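You operate a simulated robot arm through the tools that you are given. There is no shell and no other tool.

You are at the controls of a simulated two-armed robot. One attempt, no reset.

JOB
The blue strap is too tight: let it off and pull it to 200 N.
Fine: shut the strap cam first; then open cam and side clamp.
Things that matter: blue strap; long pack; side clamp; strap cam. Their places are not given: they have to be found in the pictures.

Only the result counts: the job must be done as asked and must still hold three seconds after the hand-in. Knocking over, shifting, dropping, spilling or breaking anything else fails it.

ROBOT AND FRAMES
Two 7-joint arms with three-finger grippers on one trunk that stands fixed in place. Base frame: the origin is at the foot of the trunk, x ahead of it, y to its left, z up; the work surface is at about z = 0.82. Lengths are in m, angles in degrees, forces in N, time in s.
The left shoulder is at [0.07, 0.165, 1.188], the right one opposite. With the tool pointing down near the work surface each hand reaches from about 0.36 to 0.88 m from the base axis, measured 20 degrees to its own side. Payload 3.91 kg a hand.
The TCP of each hand is the grasp point between the finger pads, 0.03 m short of the fingertips. In the tool frame z runs along the fingers and y along their closing line. The gripper opens to 0.116 m; its body begins 0.073 m behind the TCP.
Orientation is told as [roll, pitch, yaw] about the base's x, y, z axes, in that order, counted from this pose: with the fingers straight down and closing along the base's y, the tool's x points along the base's -x, its y along +y and its z along -z.

CONTROLS
- The arms move only by the tool move_arm. It takes "left_increments", "right_increments" or both (then of equal length, played together; a hand with none holds still); each is a list of rows, each a list of 7 numbers: the shift along the base's x, y, z in m, then the turn, a rotation vector about the base's x, y, z in degrees, then the finger opening in m, from 0 to 0.116. In form: [[x, y, z, rx, ry, rz, claw], ...]. A call has 1 to 20 rows; each row shifts and turns the commanded pose from where the row before left it. Rows are played at 5 a second. More than 0.05 m and 8.6 degrees between two rows, or a gripper value outside its range, and nothing of the call is played. Where a pose cannot be reached the arm comes as near as it can. A force on the tool above 40 N (or 10 N above the force at the start of the call, whichever is more), or a blocked arm, ends the call early, and 0.2 s more pass. Each finger travels about 0.153 m/s and halts on what it meets, pressing with about 26 N; the grip force reading is that of the motor and also rises with nothing between the fingers. The clock runs only during rows and for 0.2 s after the last one: add rows that do not move to give the fingers time. It gives the time, the measured TCP pose, the force on the tool (base axes), the opening and the grip force at its end, in the units of the frame above (readings bear some noise), with the torque about the TCP (base axes, N m) and any sound that the robot's microphone picked up.
- Cameras (640 x 400 px; columns grow to the right, rows downward): "scene" is now at [0.1388, -0.0028, 1.5048]; the picture's right is [-0.02, -1.00, 0.00], its down [-0.59, 0.01, -0.81] and it looks along [0.81, -0.02, -0.59] (base axes); focal length 328 px, centre (320, 200). "left" rides on the left gripper at [0.075, 0.017, -0.088] in its tool frame; the picture's right is [-0.22, 0.97, 0.00], its down [-0.70, -0.16, -0.70] and it looks along [-0.68, -0.16, 0.71] (tool axes); focal length 247 px, centre (320, 200). "right" rides on the right gripper at [0.052, 0.056, -0.088] in its tool frame; the picture's right is [-0.73, 0.68, 0.00], its down [-0.49, -0.52, -0.70] and it looks along [-0.48, -0.51, 0.71] (tool axes); focal length 247 px, centre (320, 200).
- snapshot(camera): a new picture of that camera. No time passes.
- slide_trunk(by): slides the trunk up (or, below 0, down) by that many m; the arms and the scene camera ride with it, the base frame stays. It gives what a move gives, with no picture.
- turn_head(pan, tilt): turns the head with the scene camera to pan (to the left, within 86 degrees either way) and tilt (down, from -29 to 69), counted from straight ahead of the robot. It gives what a move gives.
- point_at(camera, pixels): for up to 12 pixels [column, row] of the newest picture of that camera ("zoom" is the newest enlarged one), the place [x, y, z] in the base frame of the surface seen there, good to about 0.002 m. No time passes.
- enlarge(camera, box): a new picture of the part [left, top, right, bottom] of that camera's present view, enlarged. No time passes.
- sign_off(): hands the job in; it is judged then, once.

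Leave the grippers open and the arms clear of the work at the hand-in unless told otherwise.

The tools are called after "Request:" by a JSON object that holds its "api" and its "payload". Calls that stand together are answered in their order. move_arm: Moves the arms, as the interface text tells. Its arguments: {"type":"object","properties":{"left_increments":{"type":"array","items":{"type":"array","items":{"type":"number"}}},"right_increments":{"type":"array","items":{"type":"array","items":{"type":"number"}}}},"required":[]} The other tools are called the same way: slide_trunk (by) moves the trunk up or down; turn_head (pan, tilt) turns the head that bears the scene camera; snapshot (camera) takes a picture; point_at (camera, pixels) gives the place of the surface under pixels of a picture; enlarge (camera, box) takes an enlarged picture of a part of a camera's view; sign_off () hands the job in.

At the start:

```text
clock: 0.0
left_eef_pos: [0.6107, 0.2103, 1.2131]
left_tcp_rot: [-0.2, 0.0, -0.2]
left_ft_force: [0.8, -0.9, 0.5]
left_torque: [-0.05, 0.04, -0.03]
left_opening: 0.1159
left_gripper_force: 0.0
right_eef_pos: [0.6387, -0.3098, 1.2522]
right_tcp_rot: [0.1, 0.0, -0.1]
right_ft_force: [-0.3, 0.6, 1.0]
right_torque: [-0.02, -0.04, -0.02]
right_opening: 0.116
right_gripper_force: 0.1
trunk travel left (down, up): [-0.725, 0.115]
head pan, tilt (commanded): [-1.4, 35.8]
```

scene: 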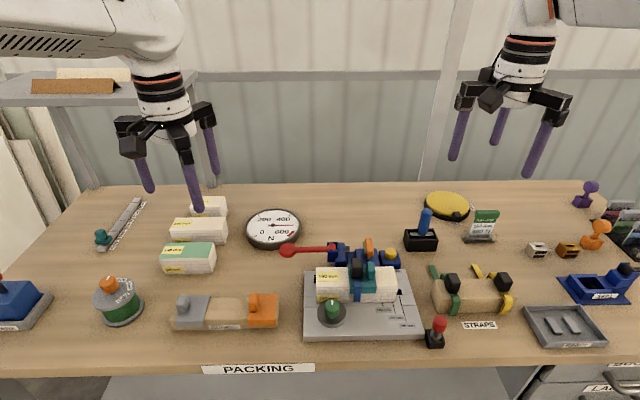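
right: 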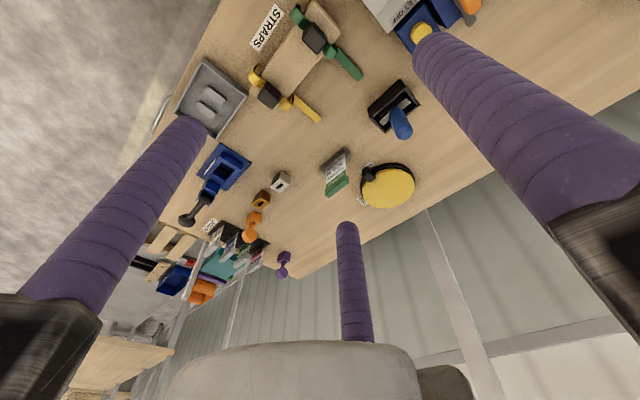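
left: 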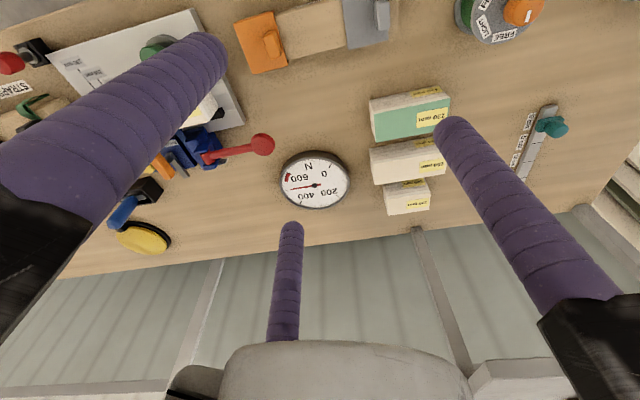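

I see a packing bench: a grey plate with packs, a blue device with a long red lever, a gauge marked N, and several knobs. I'll enlarge the middle of the scene to read the labels and the mechanism.

Request:
{"api": "enlarge", "payload": {"camera": "scene", "box": [270, 220, 450, 350]}}

Request:
{"api": "enlarge", "payload": {"camera": "scene", "box": [230, 190, 420, 300]}}

Request:
{"api": "enlarge", "payload": {"camera": "scene", "box": [60, 180, 260, 340]}}

Request:
{"api": "enlarge", "payload": {"camera": "scene", "box": [400, 180, 640, 360]}}

```text
3.08 times, centred on (360, 285) of scene
```

zoom: 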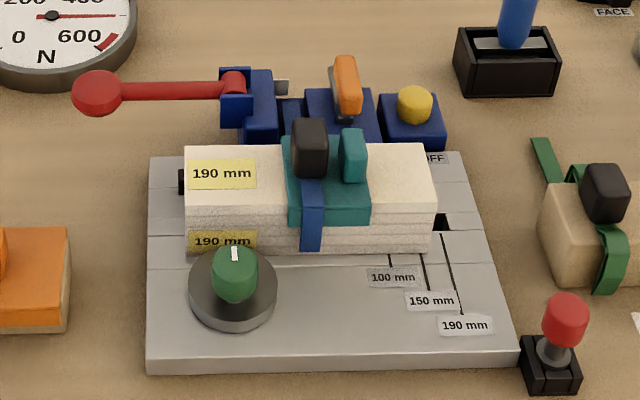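

```text
3.37 times, centred on (325, 245) of scene
```

zoom: 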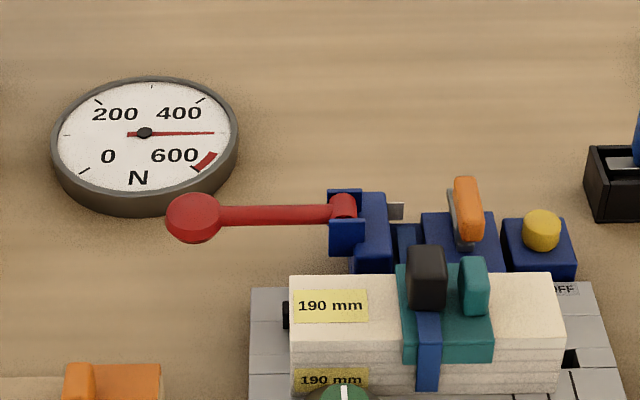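

```text
2.50 times, centred on (160, 260) of scene
```

zoom: 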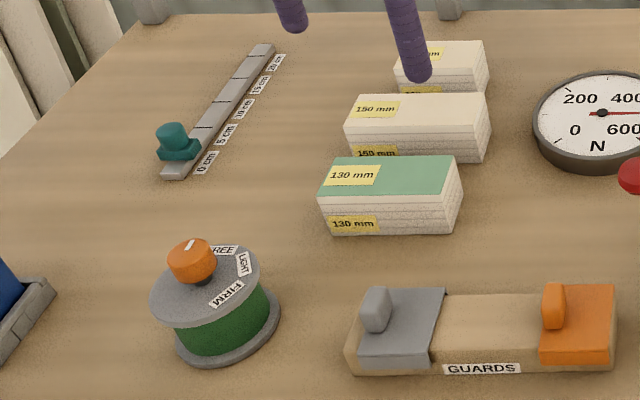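

```text
2.22 times, centred on (520, 270) of scene
```

zoom: 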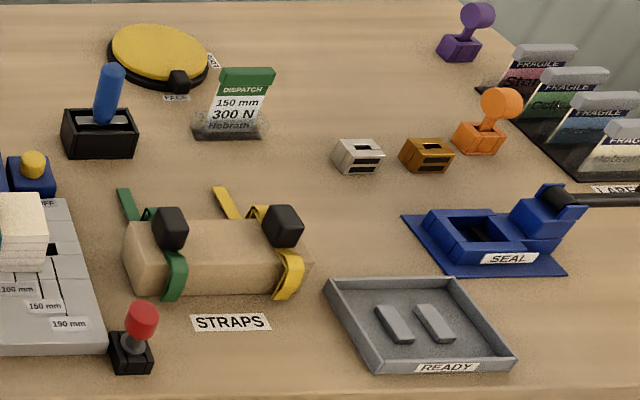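

The needle on the gauge points right (about 500 N). I want finer detail on the fixture, the labels on the plate and the dials, so I'll enlarge smaller boxes.

Request:
{"api": "enlarge", "payload": {"camera": "scene", "box": [320, 230, 420, 292]}}

Request:
{"api": "enlarge", "payload": {"camera": "scene", "box": [300, 280, 460, 350]}}

Request:
{"api": "enlarge", "payload": {"camera": "scene", "box": [240, 200, 310, 255]}}

Request:
{"api": "enlarge", "payload": {"camera": "scene", "box": [80, 260, 160, 335]}}

Request:
{"api": "enlarge", "payload": {"camera": "scene", "box": [395, 190, 515, 260]}}

Request:
{"api": "enlarge", "payload": {"camera": "scene", "box": [0, 255, 100, 345]}}

```text
6.40 times, centred on (370, 261) of scene
```

zoom: 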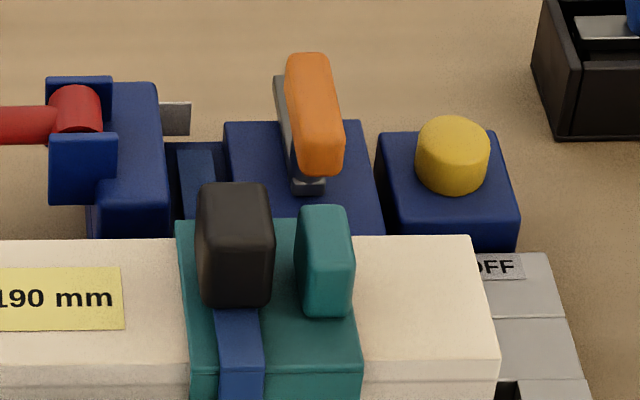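

```text
4.00 times, centred on (380, 315) of scene
```

zoom: 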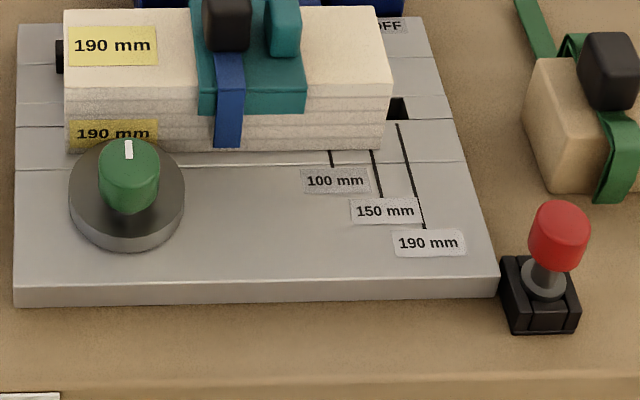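

```text
7.27 times, centred on (275, 228) of scene
```

zoom: 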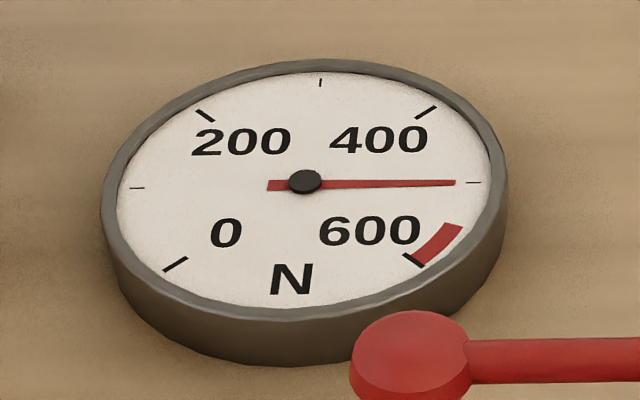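

```text
5.33 times, centred on (120, 298) of scene
```

zoom: 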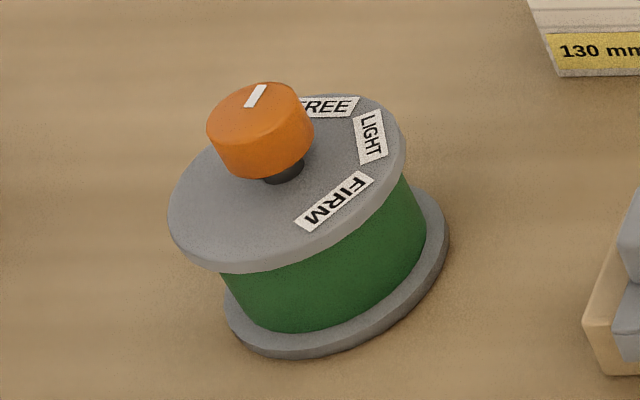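

```text
5.33 times, centred on (455, 225) of scene
```

zoom: 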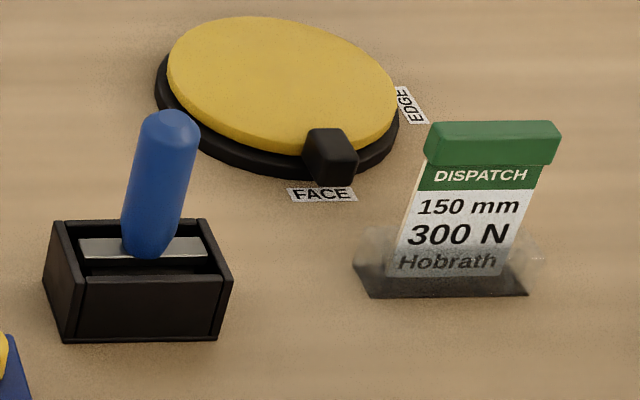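

```text
4.44 times, centred on (50, 300) of scene
```

zoom: 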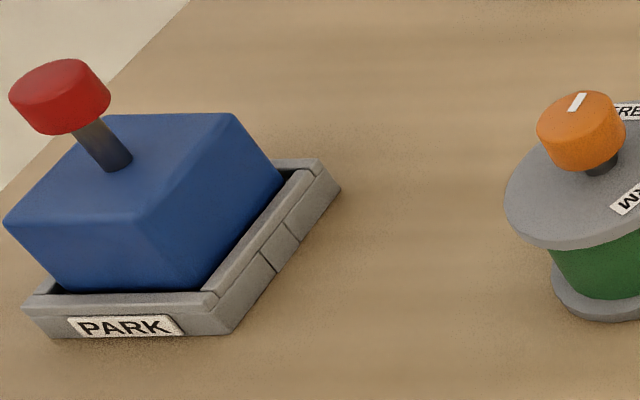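

The gauge runs 0 (lower left) over 300 (top) to 600 (lower right), so the needle at right is 500 N. Next I measure the main parts in the scene picture: red lever ball (287,251), its pivot (336,246), orange lever (368,248), yellow button (391,255), black block on the strap (357,268), teal knob (369,268), green knob (333,306), red toggle (438,323), pack corners and the plate's edges.

Request:
{"api": "point_at", "payload": {"camera": "scene", "pixels": [[287, 251], [312, 248], [340, 243], [368, 245], [391, 252], [357, 263], [369, 265], [333, 305], [438, 322], [435, 340], [317, 273], [396, 270]]}}

Request:
{"api": "turn_head", "payload": {"pan": -5, "tilt": 45}}

Request:
{"api": "snapshot", "payload": {"camera": "scene"}}

```text
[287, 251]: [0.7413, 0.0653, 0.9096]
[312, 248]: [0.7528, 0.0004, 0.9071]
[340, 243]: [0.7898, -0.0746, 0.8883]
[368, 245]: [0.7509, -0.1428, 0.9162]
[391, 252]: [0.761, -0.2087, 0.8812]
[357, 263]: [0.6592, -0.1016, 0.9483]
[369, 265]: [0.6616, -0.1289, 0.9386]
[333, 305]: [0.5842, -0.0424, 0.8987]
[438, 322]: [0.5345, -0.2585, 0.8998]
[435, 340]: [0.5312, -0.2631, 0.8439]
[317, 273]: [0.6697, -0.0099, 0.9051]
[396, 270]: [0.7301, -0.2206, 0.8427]
```

```text
clock: 0.7
left_eef_pos: [0.6115, 0.2099, 1.2137]
left_tcp_rot: [-0.2, 0.1, -0.1]
left_ft_force: [-0.2, -0.1, -1.2]
left_torque: [0.0, -0.01, -0.01]
left_opening: 0.1159
left_gripper_force: 0.0
right_eef_pos: [0.6379, -0.3112, 1.253]
right_tcp_rot: [0.1, 0.0, 0.0]
right_ft_force: [-0.3, -0.3, 0.0]
right_torque: [0.0, 0.0, 0.03]
right_opening: 0.1162
right_gripper_force: 0.0
trunk travel left (down, up): [-0.725, 0.115]
head pan, tilt (commanded): [-5.0, 45.0]
```

```text
taken
```

scene: 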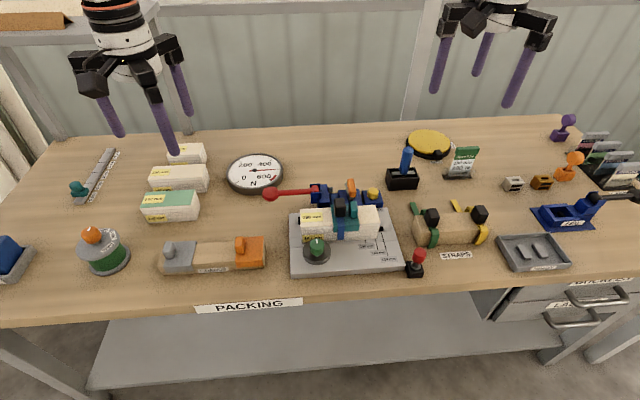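

I need side views of the fixture. I'll turn the left hand by about -77° in yaw and bring it to about (0.75, 0.12, 1.11), well above the gauge and the red lever, so its camera looks to the right across the fixture.

Request:
{"api": "move_arm", "payload": {"left_increments": [[0.0155, -0.01, -0.011, 0, 0, -8.5, 0.116], [0.0155, -0.01, -0.011, 0, 0, -8.5, 0.116], [0.0155, -0.01, -0.011, 0, 0, -8.5, 0.116], [0.0155, -0.01, -0.011, 0, 0, -8.5, 0.116], [0.0155, -0.01, -0.011, 0, 0, -8.5, 0.116], [0.0155, -0.01, -0.011, 0, 0, -8.5, 0.116], [0.0155, -0.01, -0.011, 0, 0, -8.5, 0.116], [0.0155, -0.01, -0.011, 0, 0, -8.5, 0.116], [0.0155, -0.01, -0.011, 0, 0, -8.5, 0.116]]}}

Request:
{"api": "snapshot", "payload": {"camera": "left"}}

```text
clock: 2.7
left_eef_pos: [0.7525, 0.1207, 1.1136]
left_tcp_rot: [-0.2, 0.1, -76.7]
left_ft_force: [0.4, -0.3, -0.2]
left_torque: [-0.03, 0.01, 0.01]
left_opening: 0.1163
left_gripper_force: 0.1
right_eef_pos: [0.6398, -0.3128, 1.2527]
right_tcp_rot: [0.0, 0.1, -0.2]
right_ft_force: [0.0, 0.1, -1.5]
right_torque: [0.01, 0.03, -0.02]
right_opening: 0.116
right_gripper_force: 0.0
trunk travel left (down, up): [-0.725, 0.115]
head pan, tilt (commanded): [-5.0, 45.0]
```

```text
taken
```

left: 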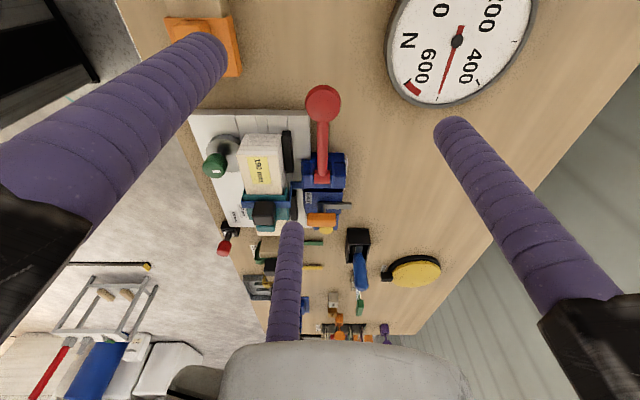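

I now see the fixture from its left side. I'll enlarge it.

Request:
{"api": "enlarge", "payload": {"camera": "left", "box": [190, 80, 370, 250]}}

Request:
{"api": "enlarge", "payload": {"camera": "left", "box": [230, 140, 360, 240]}}

```text
2.35 times, centred on (280, 165) of left
```

zoom: 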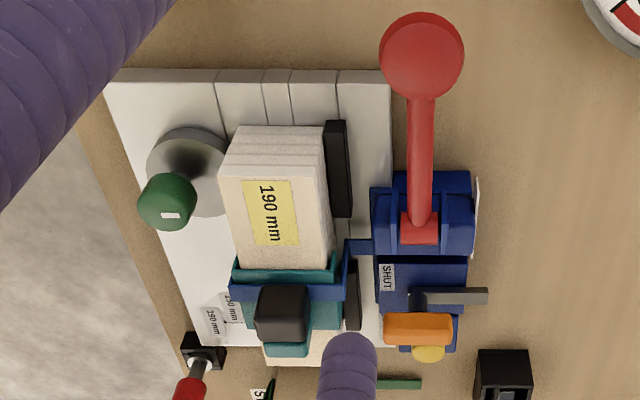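

```text
4.00 times, centred on (295, 190) of left
```

zoom: 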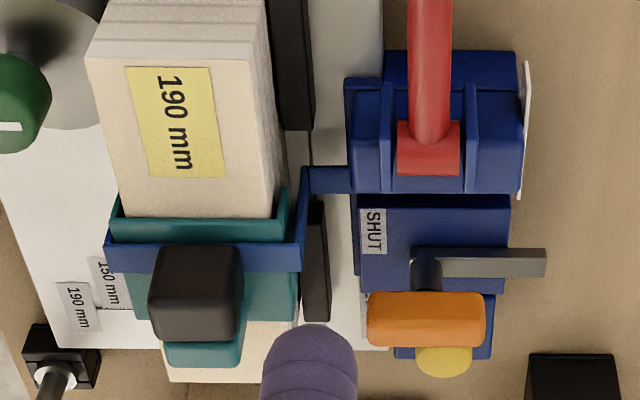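

From this side I can read "SHUT" on the blue block beside the orange lever: the orange lever is a cam on the tensioner. I need the other labels, so I'll look at the yellow button's label, the green knob and the red toggle from other angles. First the right camera: I'll swing the right hand so it looks left across the fixture.

Request:
{"api": "enlarge", "payload": {"camera": "right", "box": [360, 0, 500, 70]}}

Request:
{"api": "move_arm", "payload": {"right_increments": [[0.0, -0.01, -0.011, 0, 0, 8.5, 0.116], [0.0, -0.01, -0.011, 0, 0, 8.5, 0.116], [0.0, -0.01, -0.011, 0, 0, 8.5, 0.116], [0.0, -0.01, -0.011, 0, 0, 8.5, 0.116], [0.0, -0.01, -0.011, 0, 0, 8.5, 0.116], [0.0, 0, -0.011, 0, 0, 8.5, 0.116], [0.0, 0, -0.011, 0, 0, 8.5, 0.116], [0.0, 0, 0, 0, 0, 8.5, 0.116], [0.0, 0, 0, 0, 0, 8.5, 0.116], [0.0, 0, 0, 0, 0, 8.5, 0.116], [0.0, 0, 0, 0, 0, 8.5, 0.116], [0.0, 0, 0, 0, 0, 8.5, 0.116]]}}

Request:
{"api": "snapshot", "payload": {"camera": "right"}}

```text
4.57 times, centred on (430, 35) of right
```

zoom: 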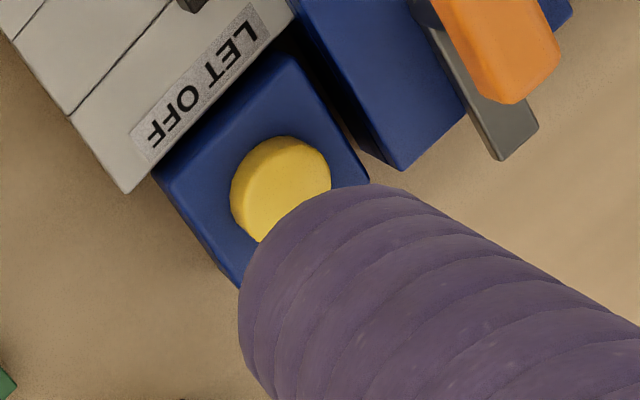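

```text
clock: 5.3
left_eef_pos: [0.752, 0.1205, 1.1152]
left_tcp_rot: [-0.1, 0.1, -76.6]
left_ft_force: [0.1, -0.9, -0.1]
left_torque: [-0.05, 0.02, 0.02]
left_opening: 0.116
left_gripper_force: 0.1
right_eef_pos: [0.6383, -0.3622, 1.176]
right_tcp_rot: [0.0, 0.0, 102.1]
right_ft_force: [-0.2, -0.7, 0.3]
right_torque: [-0.04, 0.0, 0.0]
right_opening: 0.1158
right_gripper_force: 0.0
trunk travel left (down, up): [-0.725, 0.115]
head pan, tilt (commanded): [-5.0, 45.0]
```

```text
taken
```

right: 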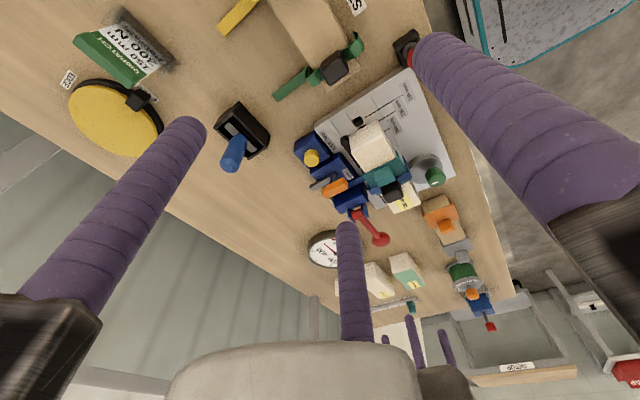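

The label is "LET OFF" in front of the yellow button. I'll enlarge the fixture from the right side.

Request:
{"api": "enlarge", "payload": {"camera": "right", "box": [285, 85, 465, 255]}}

Request:
{"api": "enlarge", "payload": {"camera": "right", "box": [290, 115, 390, 215]}}

Request:
{"api": "enlarge", "payload": {"camera": "right", "box": [380, 20, 480, 100]}}

Request:
{"api": "enlarge", "payload": {"camera": "left", "box": [190, 100, 260, 190]}}

```text
2.35 times, centred on (375, 170) of right
```

zoom: 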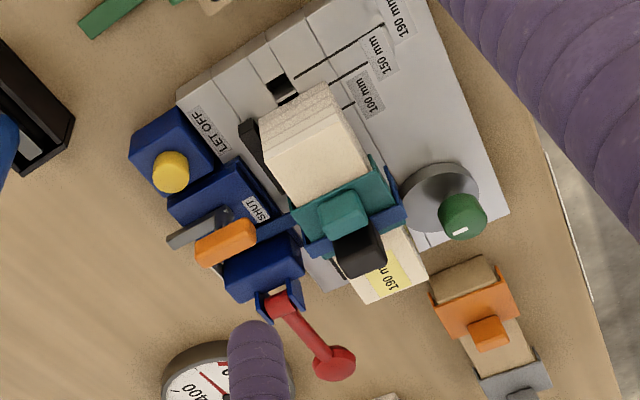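

```text
4.00 times, centred on (340, 165) of right
```

zoom: 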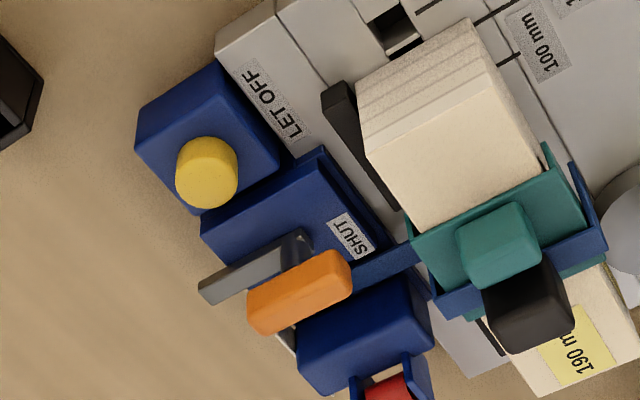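

```text
5.00 times, centred on (430, 60) of right
```

zoom: 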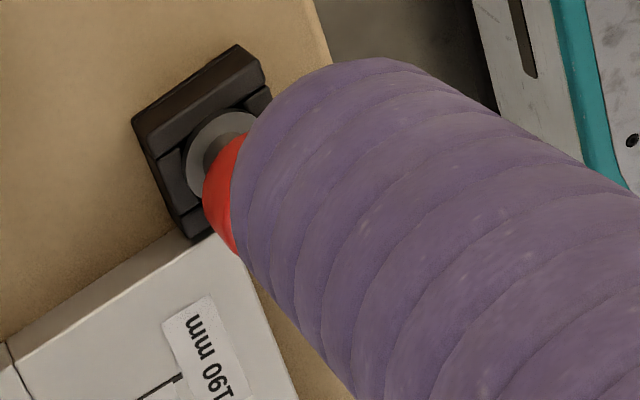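

```text
4.44 times, centred on (225, 145) of left
```

zoom: 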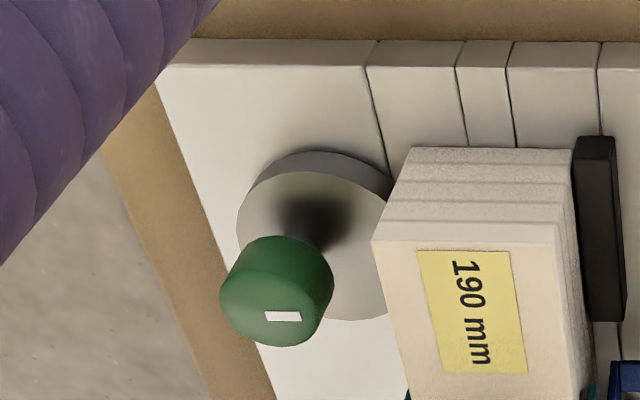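

The eccentric disc with the green knob presses on the pack's front side (the side clamp). The orange lever is a hinged cam arm; I'll measure its geometry from a close zoom of the right camera.

Request:
{"api": "enlarge", "payload": {"camera": "right", "box": [300, 150, 380, 200]}}

Request:
{"api": "point_at", "payload": {"camera": "zoom", "pixels": [[320, 200]]}}

```text
8.00 times, centred on (340, 175) of right
```

zoom: 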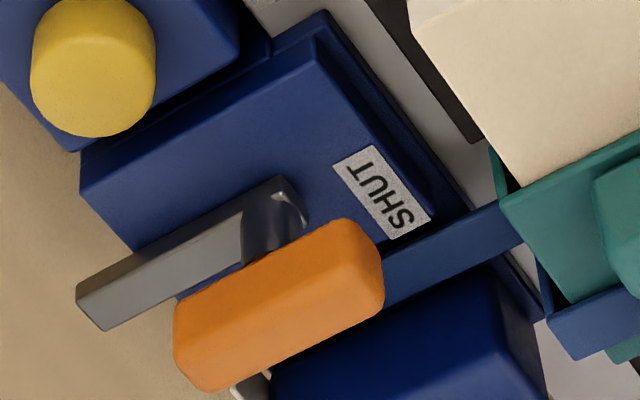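

```text
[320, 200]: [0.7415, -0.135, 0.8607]
```

Request:
{"api": "point_at", "payload": {"camera": "zoom", "pixels": [[370, 240], [320, 240], [230, 320], [180, 350], [120, 310], [200, 250], [300, 205], [280, 230], [230, 130], [380, 190], [360, 60], [450, 250]]}}

Request:
{"api": "enlarge", "payload": {"camera": "scene", "box": [310, 165, 400, 225]}}

```text
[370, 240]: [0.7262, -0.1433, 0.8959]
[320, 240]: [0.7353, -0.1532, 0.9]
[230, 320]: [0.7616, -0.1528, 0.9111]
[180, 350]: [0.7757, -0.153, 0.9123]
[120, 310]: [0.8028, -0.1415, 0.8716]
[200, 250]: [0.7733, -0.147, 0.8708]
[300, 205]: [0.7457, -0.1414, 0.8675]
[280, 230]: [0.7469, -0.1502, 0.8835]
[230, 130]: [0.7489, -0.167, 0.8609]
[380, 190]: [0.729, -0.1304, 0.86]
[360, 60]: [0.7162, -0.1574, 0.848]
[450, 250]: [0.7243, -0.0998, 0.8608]
```

```text
6.67 times, centred on (355, 195) of scene
```

zoom: 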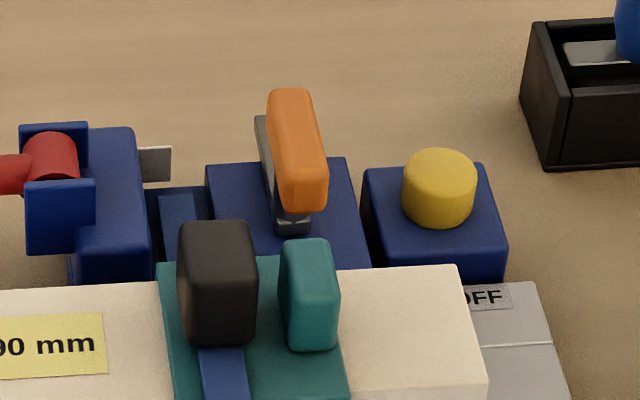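

The orange grip sits above a grey arm that lies along +x on the blue block (top z 0.86). I'll bring the right camera closer for a clear look at it and at its labels.

Request:
{"api": "move_arm", "payload": {"right_increments": [[0.006, 0.02, -0.03, 0, 0, 0, 0.116], [0.006, 0.02, -0.03, 0, 0, 0, 0.116], [0.006, 0.02, -0.03, 0, 0, 0, 0.116], [0.006, 0.02, -0.03, 0, 0, 0, 0.116], [0.006, 0.02, -0.02, 0, 0, 0, 0.116]]}}

Request:
{"api": "snapshot", "payload": {"camera": "right"}}

```text
clock: 6.5
left_eef_pos: [0.7521, 0.1206, 1.1138]
left_tcp_rot: [-0.2, 0.0, -76.7]
left_ft_force: [-0.4, -0.8, 0.2]
left_torque: [0.01, 0.03, 0.01]
left_opening: 0.1159
left_gripper_force: 0.0
right_eef_pos: [0.6703, -0.2613, 1.0352]
right_tcp_rot: [0.0, 0.1, 101.9]
right_ft_force: [0.4, 0.5, -0.2]
right_torque: [-0.05, 0.05, 0.01]
right_opening: 0.116
right_gripper_force: 0.0
trunk travel left (down, up): [-0.725, 0.115]
head pan, tilt (commanded): [-5.0, 45.0]
```

```text
taken
```

right: 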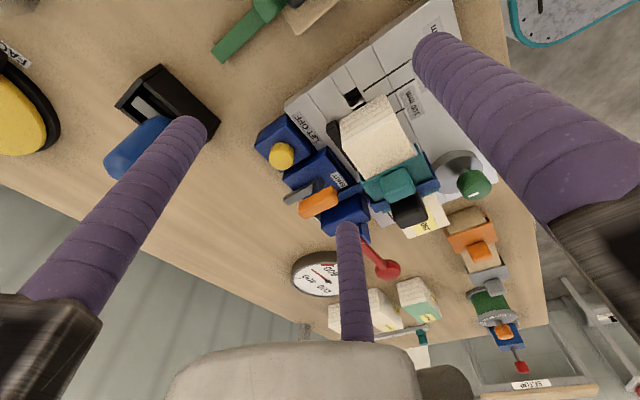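

Request:
{"api": "enlarge", "payload": {"camera": "right", "box": [250, 110, 400, 240]}}

Request:
{"api": "enlarge", "payload": {"camera": "right", "box": [270, 155, 370, 225]}}

Request:
{"api": "enlarge", "payload": {"camera": "right", "box": [410, 130, 500, 210]}}

```text
3.08 times, centred on (325, 175) of right
```

zoom: 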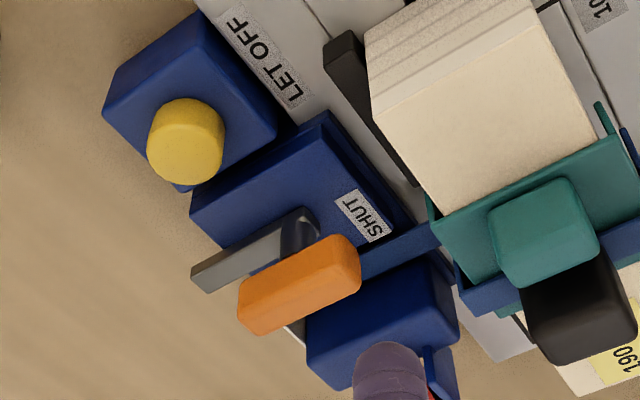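

```text
5.71 times, centred on (320, 190) of right
```

zoom: 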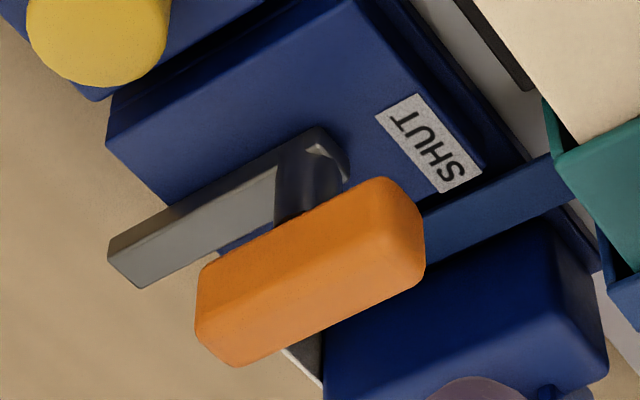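

```text
5.00 times, centred on (455, 170) of right
```

zoom: 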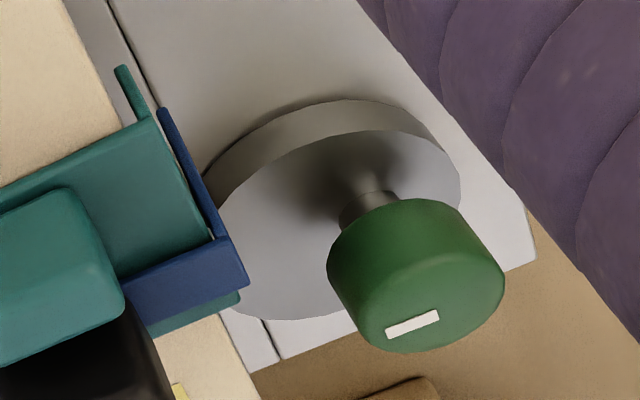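

I now see the orange grip is a bar on a post standing on a grey arm (pointing +x), and SHUT is written beside where the arm would lie pointing to +y over the strap. So the cam is open now. I'll measure the relevant points from this closer view, including the green knob, the disc and the yellow button.

Request:
{"api": "enlarge", "payload": {"camera": "right", "box": [270, 155, 370, 225]}}

Request:
{"api": "point_at", "payload": {"camera": "zoom", "pixels": [[320, 180], [345, 165], [320, 140], [300, 190], [285, 215], [215, 200], [120, 245], [140, 265], [210, 330], [400, 210], [230, 270], [375, 190]]}}

Request:
{"api": "point_at", "payload": {"camera": "zoom", "pixels": [[410, 140], [350, 40], [120, 130], [480, 140], [500, 210], [560, 170], [450, 240], [560, 240], [400, 300], [100, 30], [60, 20], [540, 150]]}}

```text
5.71 times, centred on (320, 190) of right
```

zoom: 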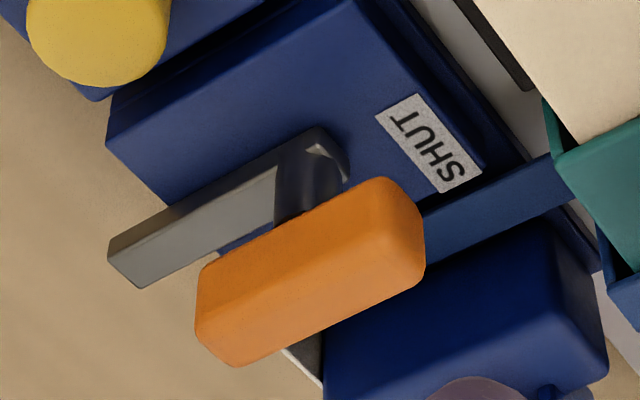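

```text
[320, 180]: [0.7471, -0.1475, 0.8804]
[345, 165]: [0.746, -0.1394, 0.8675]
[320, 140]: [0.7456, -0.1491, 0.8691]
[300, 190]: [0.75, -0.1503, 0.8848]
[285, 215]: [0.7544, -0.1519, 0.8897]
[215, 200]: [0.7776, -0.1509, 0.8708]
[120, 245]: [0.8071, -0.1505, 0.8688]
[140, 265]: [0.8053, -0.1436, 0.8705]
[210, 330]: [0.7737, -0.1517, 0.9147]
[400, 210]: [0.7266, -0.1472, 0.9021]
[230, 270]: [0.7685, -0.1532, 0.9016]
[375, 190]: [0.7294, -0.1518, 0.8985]
```

```text
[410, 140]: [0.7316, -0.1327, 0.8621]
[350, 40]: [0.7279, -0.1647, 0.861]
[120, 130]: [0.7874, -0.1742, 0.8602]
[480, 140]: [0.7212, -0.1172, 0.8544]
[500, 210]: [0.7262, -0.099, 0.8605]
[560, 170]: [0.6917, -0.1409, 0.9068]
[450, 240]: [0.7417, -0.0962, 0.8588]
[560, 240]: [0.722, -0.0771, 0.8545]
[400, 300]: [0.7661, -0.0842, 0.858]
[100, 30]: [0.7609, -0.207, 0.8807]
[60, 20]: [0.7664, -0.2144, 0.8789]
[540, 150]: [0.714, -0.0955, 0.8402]
```

Measured: the orange bar runs x 0.726–0.785 at y ≈ -0.1425, z 0.89–0.917, on a post at about (0.7555, -0.1425); arm below it points +x. Plan: shut the cam first with the right hand. I turn the right hand back to yaw 0 while rising and move the left hand out of the way.

Request:
{"api": "move_arm", "payload": {"left_increments": [[0, 0.02, 0.005, 0, 0, 0, 0.116], [0, 0.02, 0.005, 0, 0, 0, 0.116], [0, 0.02, 0.005, 0, 0, 0, 0.116], [0, 0.02, 0.005, 0, 0, 0, 0.116], [0, 0.02, 0.005, 0, 0, 0, 0.116], [0, 0, 0, 0, 0, 0, 0.116], [0, 0, 0, 0, 0, 0, 0.116], [0, 0, 0, 0, 0, 0, 0.116], [0, 0, 0, 0, 0, 0, 0.116], [0, 0, 0, 0, 0, 0, 0.116], [0, 0, 0, 0, 0, 0, 0.116], [0, 0, 0, 0, 0, 0, 0.116]], "right_increments": [[0.007, 0.0, 0.01, 0, 0, -8.5, 0.116], [0.007, 0.0, 0.01, 0, 0, -8.5, 0.116], [0.007, 0.01, 0.01, 0, 0, -8.5, 0.116], [0.007, 0.01, 0.01, 0, 0, -8.5, 0.116], [0.007, 0.01, 0.01, 0, 0, -8.5, 0.116], [0.007, 0.01, 0.01, 0, 0, -8.5, 0.116], [0.007, 0.01, 0, 0, 0, -8.5, 0.116], [0.007, 0.01, 0, 0, 0, -8.5, 0.116], [0.007, 0.01, 0, 0, 0, -8.5, 0.116], [0.007, 0.01, 0, 0, 0, -8.5, 0.116], [0.007, 0.02, 0, 0, 0, -8.5, 0.06], [0.007, 0.018, 0, 0, 0, -8.5, 0.06]]}}

Request:
{"api": "snapshot", "payload": {"camera": "scene"}}

Request:
{"api": "snapshot", "payload": {"camera": "right"}}

```text
clock: 9.1
left_eef_pos: [0.7518, 0.218, 1.1356]
left_tcp_rot: [-0.4, 0.1, -76.7]
left_ft_force: [0.1, -0.6, -0.7]
left_torque: [0.02, 0.11, 0.01]
left_opening: 0.1162
left_gripper_force: 0.0
right_eef_pos: [0.7504, -0.1527, 1.0735]
right_tcp_rot: [-1.5, 2.5, -0.6]
right_ft_force: [4.3, -1.3, 4.4]
right_torque: [0.11, 0.4, -0.05]
right_opening: 0.0598
right_gripper_force: 0.1
trunk travel left (down, up): [-0.725, 0.115]
head pan, tilt (commanded): [-5.0, 45.0]
```

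```text
taken
```

scene: 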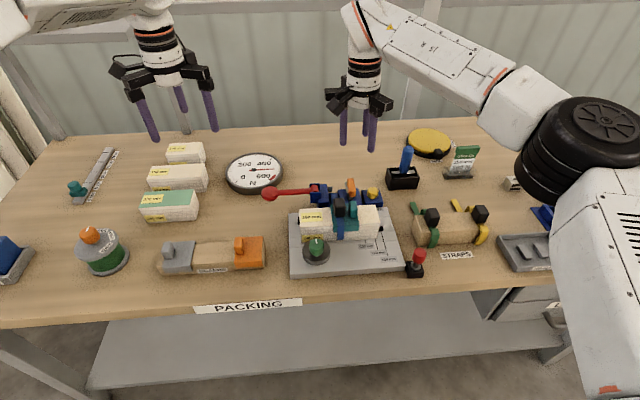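

```text
taken
```

right: 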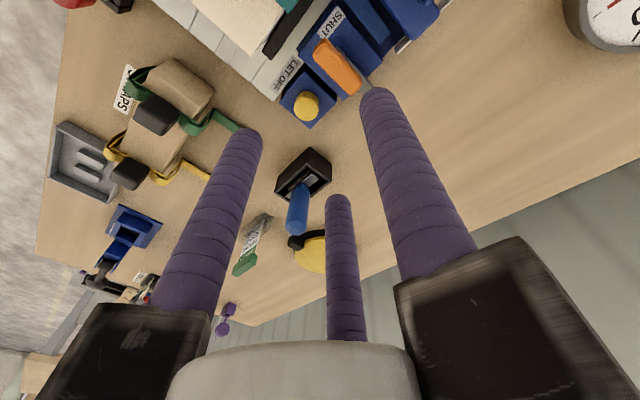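

The right hand is at (0.750, -0.153, 1.074) with small force readings; it was probably still settling. I'll play idle rows and read again.

Request:
{"api": "move_arm", "payload": {"right_increments": [[0, 0, 0, 0, 0, 0, 0.06], [0, 0, 0, 0, 0, 0, 0.06], [0, 0, 0, 0, 0, 0, 0.06]]}}

Request:
{"api": "enlarge", "payload": {"camera": "right", "box": [250, 0, 410, 100]}}

```text
clock: 9.9
left_eef_pos: [0.7485, 0.2209, 1.1382]
left_tcp_rot: [0.0, -0.1, -76.5]
left_ft_force: [1.2, 0.0, 0.8]
left_torque: [0.0, -0.02, -0.02]
left_opening: 0.1158
left_gripper_force: 0.1
right_eef_pos: [0.7511, -0.1447, 1.0965]
right_tcp_rot: [0.1, 0.0, -0.1]
right_ft_force: [0.1, 0.3, -0.1]
right_torque: [-0.02, -0.01, 0.04]
right_opening: 0.06
right_gripper_force: 0.1
trunk travel left (down, up): [-0.725, 0.115]
head pan, tilt (commanded): [-5.0, 45.0]
```

```text
4.00 times, centred on (330, 50) of right
```

zoom: 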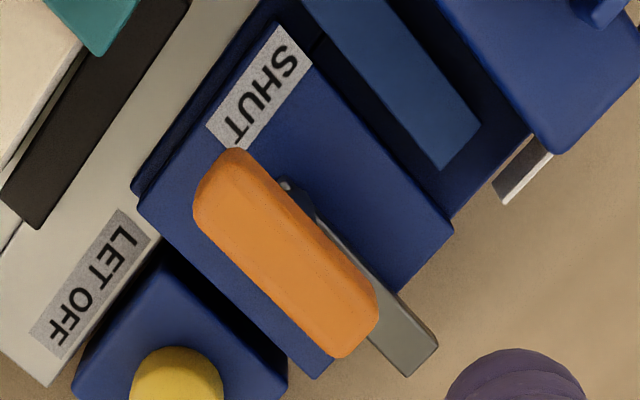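

The hand is settled. I can see the strap tail lying between the cam block and tensioner, beside the arm. I'll measure a few more points in this zoom to fix the pivot.

Request:
{"api": "point_at", "payload": {"camera": "zoom", "pixels": [[225, 165], [345, 345], [235, 240], [320, 225], [285, 190], [310, 205], [430, 345], [375, 355], [410, 100], [450, 155], [320, 30], [520, 80]]}}

Request:
{"api": "point_at", "payload": {"camera": "zoom", "pixels": [[260, 90], [150, 230], [310, 370], [440, 230], [270, 20], [100, 100], [180, 370], [210, 355], [150, 360], [510, 180], [550, 130], [600, 10]]}}

```text
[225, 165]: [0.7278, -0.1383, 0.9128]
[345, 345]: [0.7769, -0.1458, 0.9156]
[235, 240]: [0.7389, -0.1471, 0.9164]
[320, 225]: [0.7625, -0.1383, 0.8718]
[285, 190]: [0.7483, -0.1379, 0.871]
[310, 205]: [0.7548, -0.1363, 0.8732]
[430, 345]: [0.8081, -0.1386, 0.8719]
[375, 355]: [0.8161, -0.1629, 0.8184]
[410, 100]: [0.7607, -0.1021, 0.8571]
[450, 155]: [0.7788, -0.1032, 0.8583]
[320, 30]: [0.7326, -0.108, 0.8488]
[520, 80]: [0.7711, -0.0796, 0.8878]
```

```text
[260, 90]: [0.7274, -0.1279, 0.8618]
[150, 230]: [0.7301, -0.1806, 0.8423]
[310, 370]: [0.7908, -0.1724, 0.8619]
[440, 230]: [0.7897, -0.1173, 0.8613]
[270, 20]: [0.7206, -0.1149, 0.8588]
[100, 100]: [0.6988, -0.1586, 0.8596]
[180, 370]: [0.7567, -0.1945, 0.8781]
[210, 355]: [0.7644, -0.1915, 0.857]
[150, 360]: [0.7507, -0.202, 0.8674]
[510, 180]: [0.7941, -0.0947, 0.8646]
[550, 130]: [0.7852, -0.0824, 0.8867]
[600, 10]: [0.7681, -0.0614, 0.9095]
```

The cam block top is z 0.8615, the tensioner's edge y ≈ -0.082, the pack's fence low. I'll open the fingers to 0.07 and lower the right hand straight over the orange bar to z ≈ 0.912 (tips about 0.882, above the grey arm at 0.872).

Request:
{"api": "move_arm", "payload": {"right_increments": [[0.0045, 0, -0.03, 0, 0, 0, 0.07], [0, 0, -0.04, 0, 0, 0, 0.07], [0, 0, -0.04, 0, 0, 0, 0.07], [0, 0, -0.03, 0, 0, 0, 0.07], [0, 0, 0, 0, 0, 0, 0.07], [0, 0, 0, 0, 0, 0, 0.07]]}}

Request:
{"api": "snapshot", "payload": {"camera": "right"}}

Request:
{"api": "enlarge", "payload": {"camera": "scene", "box": [230, 120, 420, 240]}}

```text
clock: 11.3
left_eef_pos: [0.7491, 0.2212, 1.1381]
left_tcp_rot: [-0.2, 0.1, -76.7]
left_ft_force: [-0.4, 0.1, 0.3]
left_torque: [-0.02, 0.0, -0.01]
left_opening: 0.1161
left_gripper_force: 0.0
right_eef_pos: [0.7589, -0.146, 0.9564]
right_tcp_rot: [0.0, 0.0, -0.1]
right_ft_force: [0.3, -0.2, 0.6]
right_torque: [0.01, 0.03, 0.0]
right_opening: 0.0696
right_gripper_force: 0.0
trunk travel left (down, up): [-0.725, 0.115]
head pan, tilt (commanded): [-5.0, 45.0]
```

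```text
taken
```

right: 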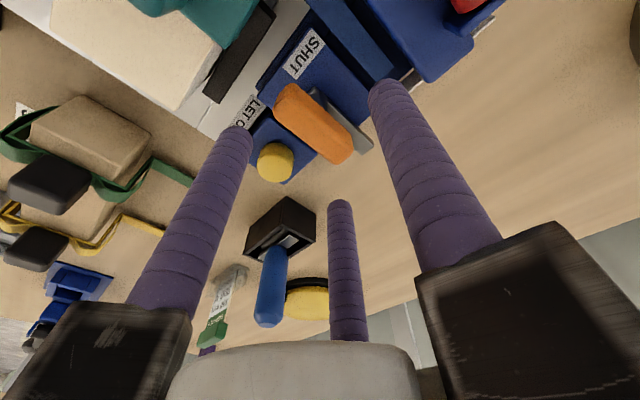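

```text
3.33 times, centred on (325, 180) of scene
```

zoom: 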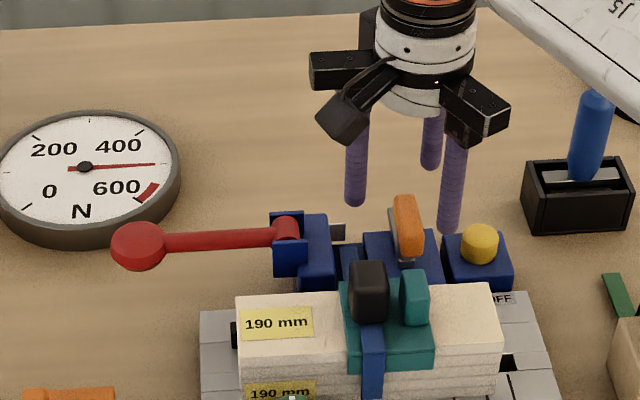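

The fingers straddle the orange bar. I'll lower the last 0.044 m.

Request:
{"api": "move_arm", "payload": {"right_increments": [[-0.003, 0.001, -0.015, 0, 0, 0, 0.07], [0, 0, -0.015, 0, 0, 0, 0.07], [0, 0, -0.014, 0, 0, 0, 0.07], [0, 0, 0, 0, 0, 0, 0.07], [0, 0, 0, 0, 0, 0, 0.07]]}}

Request:
{"api": "snapshot", "payload": {"camera": "right"}}

Request:
{"api": "enlarge", "payload": {"camera": "scene", "box": [300, 150, 410, 220]}}

```text
clock: 12.5
left_eef_pos: [0.7493, 0.2213, 1.1378]
left_tcp_rot: [-0.2, 0.1, -76.6]
left_ft_force: [0.1, -0.1, -0.1]
left_torque: [0.01, -0.02, -0.01]
left_opening: 0.116
left_gripper_force: 0.0
right_eef_pos: [0.7551, -0.1431, 0.9111]
right_tcp_rot: [0.0, -0.1, -0.2]
right_ft_force: [-0.2, 0.0, -1.1]
right_torque: [0.0, -0.01, -0.02]
right_opening: 0.0699
right_gripper_force: 0.1
trunk travel left (down, up): [-0.725, 0.115]
head pan, tilt (commanded): [-5.0, 45.0]
```

```text
taken
```

right: 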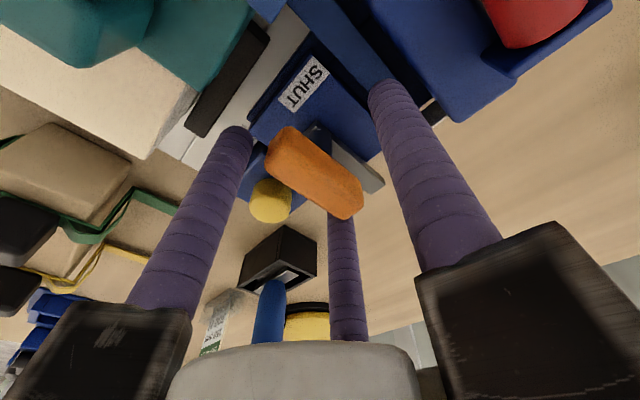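

```text
5.71 times, centred on (355, 185) of scene
```

zoom: 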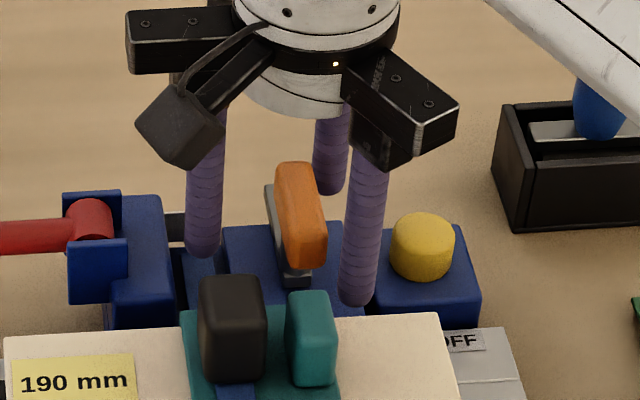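

The fingers surround the bar without contact (forces near zero). Now I close on it.

Request:
{"api": "move_arm", "payload": {"right_increments": [[0, 0, 0, 0, 0, 0, 0.04], [0, 0, 0, 0, 0, 0, 0.02], [0, 0, 0, 0, 0, 0, 0.0], [0, 0, 0, 0, 0, 0, 0.0]]}}

Request:
{"api": "enlarge", "payload": {"camera": "scene", "box": [300, 150, 410, 220]}}

Request:
{"api": "snapshot", "payload": {"camera": "right"}}

```text
clock: 13.4
left_eef_pos: [0.7452, 0.2244, 1.1422]
left_tcp_rot: [0.1, 0.1, -76.1]
left_ft_force: [-0.1, 1.4, -0.4]
left_torque: [-0.07, -0.01, 0.03]
left_opening: 0.116
left_gripper_force: 0.0
right_eef_pos: [0.7547, -0.1509, 0.9104]
right_tcp_rot: [-0.4, 0.1, -0.6]
right_ft_force: [-20.2, -34.9, 7.0]
right_torque: [0.7, 1.25, 0.65]
right_opening: 0.0294
right_gripper_force: 44.4
trunk travel left (down, up): [-0.725, 0.115]
head pan, tilt (commanded): [-5.0, 45.0]
stopped in row 4 (right hand): the force on the tool passed its limit at 41 N (the readings are from after the stop); the commanded pose is now the measured one
```

```text
5.71 times, centred on (355, 185) of scene
```

zoom: 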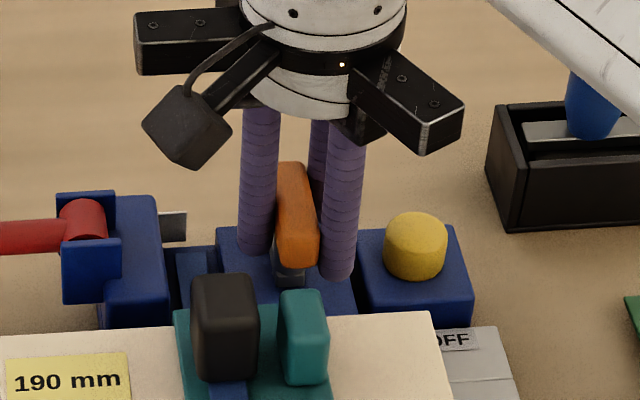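

```text
taken
```

right: 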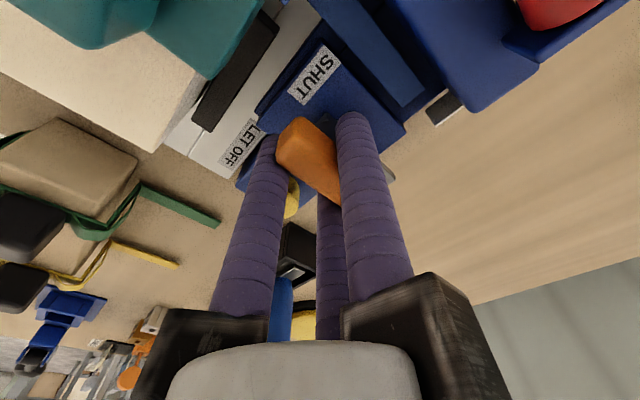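

The self-centring fingers pulled the hand to y -0.151 as they met the bar (41 N stop). The grip geometry shows the bar lies against all three fingers at opening 0.029. I'll ease to 0.034 to relieve the squeeze and read the forces.

Request:
{"api": "move_arm", "payload": {"right_increments": [[0, 0, 0, 0, 0, 0, 0.034], [0, 0, 0, 0, 0, 0, 0.034], [0, 0, 0, 0, 0, 0, 0.034]]}}

Request:
{"api": "enlarge", "payload": {"camera": "scene", "box": [300, 150, 410, 220]}}

Request:
{"api": "snapshot", "payload": {"camera": "right"}}

```text
clock: 14.2
left_eef_pos: [0.7498, 0.2195, 1.1382]
left_tcp_rot: [-0.2, 0.2, -76.4]
left_ft_force: [0.1, 0.5, 0.2]
left_torque: [0.0, 0.0, -0.03]
left_opening: 0.1161
left_gripper_force: 0.0
right_eef_pos: [0.7572, -0.1492, 0.911]
right_tcp_rot: [-0.3, 0.0, -0.3]
right_ft_force: [7.5, -24.8, 3.2]
right_torque: [0.14, 0.06, 0.3]
right_opening: 0.0389
right_gripper_force: 5.0
trunk travel left (down, up): [-0.725, 0.115]
head pan, tilt (commanded): [-5.0, 45.0]
```

```text
5.71 times, centred on (355, 185) of scene
```

zoom: 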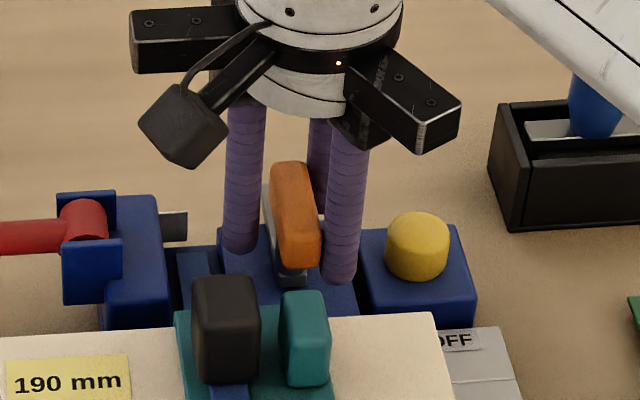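

```text
taken
```

right: 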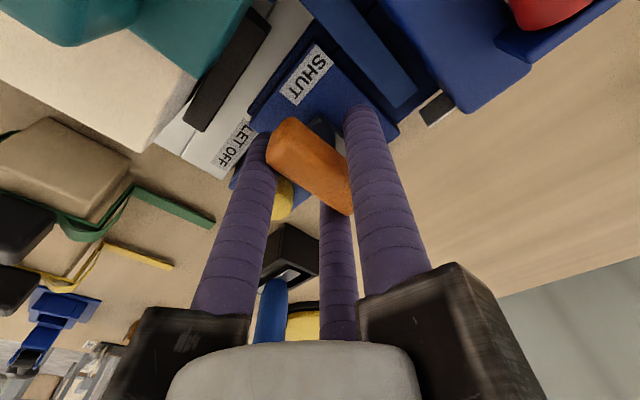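

The fingers on the -y side still press on the bar (-25 N in y). I'll shift the hand 3 mm to -y to relieve it.

Request:
{"api": "move_arm", "payload": {"right_increments": [[0, -0.003, 0, 0, 0, 0, 0.036], [0, 0, 0, 0, 0, 0, 0.036]]}}

```text
clock: 14.8
left_eef_pos: [0.749, 0.2234, 1.1383]
left_tcp_rot: [-0.3, 0.3, -76.5]
left_ft_force: [1.2, 0.7, -0.8]
left_torque: [-0.02, 0.01, 0.0]
left_opening: 0.1161
left_gripper_force: 0.2
right_eef_pos: [0.7557, -0.1482, 0.9097]
right_tcp_rot: [-0.1, 0.2, -0.2]
right_ft_force: [3.4, -15.2, 0.3]
right_torque: [0.06, 0.07, 0.13]
right_opening: 0.0401
right_gripper_force: 3.7
trunk travel left (down, up): [-0.725, 0.115]
head pan, tilt (commanded): [-5.0, 45.0]
```

Request:
{"api": "move_arm", "payload": {"right_increments": [[0, -0.002, 0, 0, 0, 0, 0.042], [0, 0, 0, 0, 0, 0, 0.042]]}}

```text
clock: 15.4
left_eef_pos: [0.7479, 0.2251, 1.1379]
left_tcp_rot: [-0.2, 0.1, -76.3]
left_ft_force: [0.4, 0.2, -0.4]
left_torque: [0.01, -0.03, 0.01]
left_opening: 0.1159
left_gripper_force: 0.0
right_eef_pos: [0.7562, -0.148, 0.9118]
right_tcp_rot: [-0.2, 0.1, 0.0]
right_ft_force: [-0.1, -0.4, 1.2]
right_torque: [0.01, 0.01, -0.02]
right_opening: 0.0423
right_gripper_force: 0.2
trunk travel left (down, up): [-0.725, 0.115]
head pan, tilt (commanded): [-5.0, 45.0]
```

Forces are zero with the bar caged between the fingers. I'll turn the hand counterclockwise in small steps (3 rows of 8°) around the post and check.

Request:
{"api": "move_arm", "payload": {"right_increments": [[0.0009, 0.0, 0, 0, 0, 8.0, 0.042], [0.0008, 0.0002, 0, 0, 0, 8.0, 0.042], [0.0008, 0.0003, 0, 0, 0, 8.0, 0.042], [0, 0, 0, 0, 0, 0, 0.042]]}}

Request:
{"api": "enlarge", "payload": {"camera": "scene", "box": [300, 150, 410, 220]}}

Request:
{"api": "snapshot", "payload": {"camera": "right"}}

```text
clock: 16.4
left_eef_pos: [0.7484, 0.2246, 1.1384]
left_tcp_rot: [-0.1, 0.2, -76.4]
left_ft_force: [0.8, 0.7, 0.3]
left_torque: [0.02, 0.0, 0.05]
left_opening: 0.116
left_gripper_force: 0.1
right_eef_pos: [0.7584, -0.149, 0.9118]
right_tcp_rot: [-0.3, 0.1, 23.9]
right_ft_force: [1.2, -1.0, 0.7]
right_torque: [0.03, -0.05, -0.06]
right_opening: 0.0426
right_gripper_force: 0.2
trunk travel left (down, up): [-0.725, 0.115]
head pan, tilt (commanded): [-5.0, 45.0]
```

```text
5.71 times, centred on (355, 185) of scene
```

zoom: 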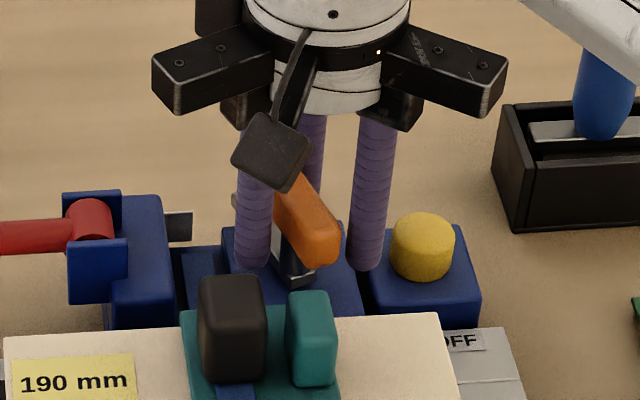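

```text
taken
```

right: 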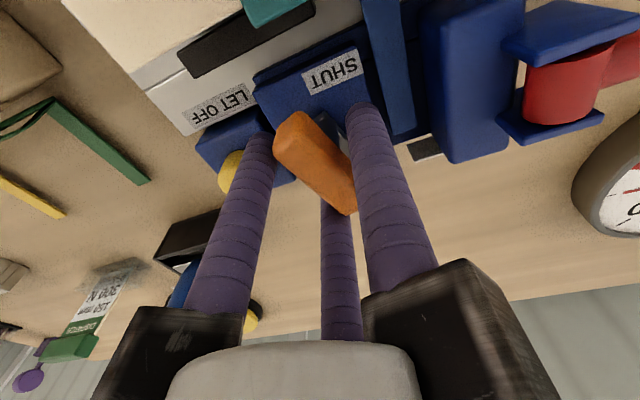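

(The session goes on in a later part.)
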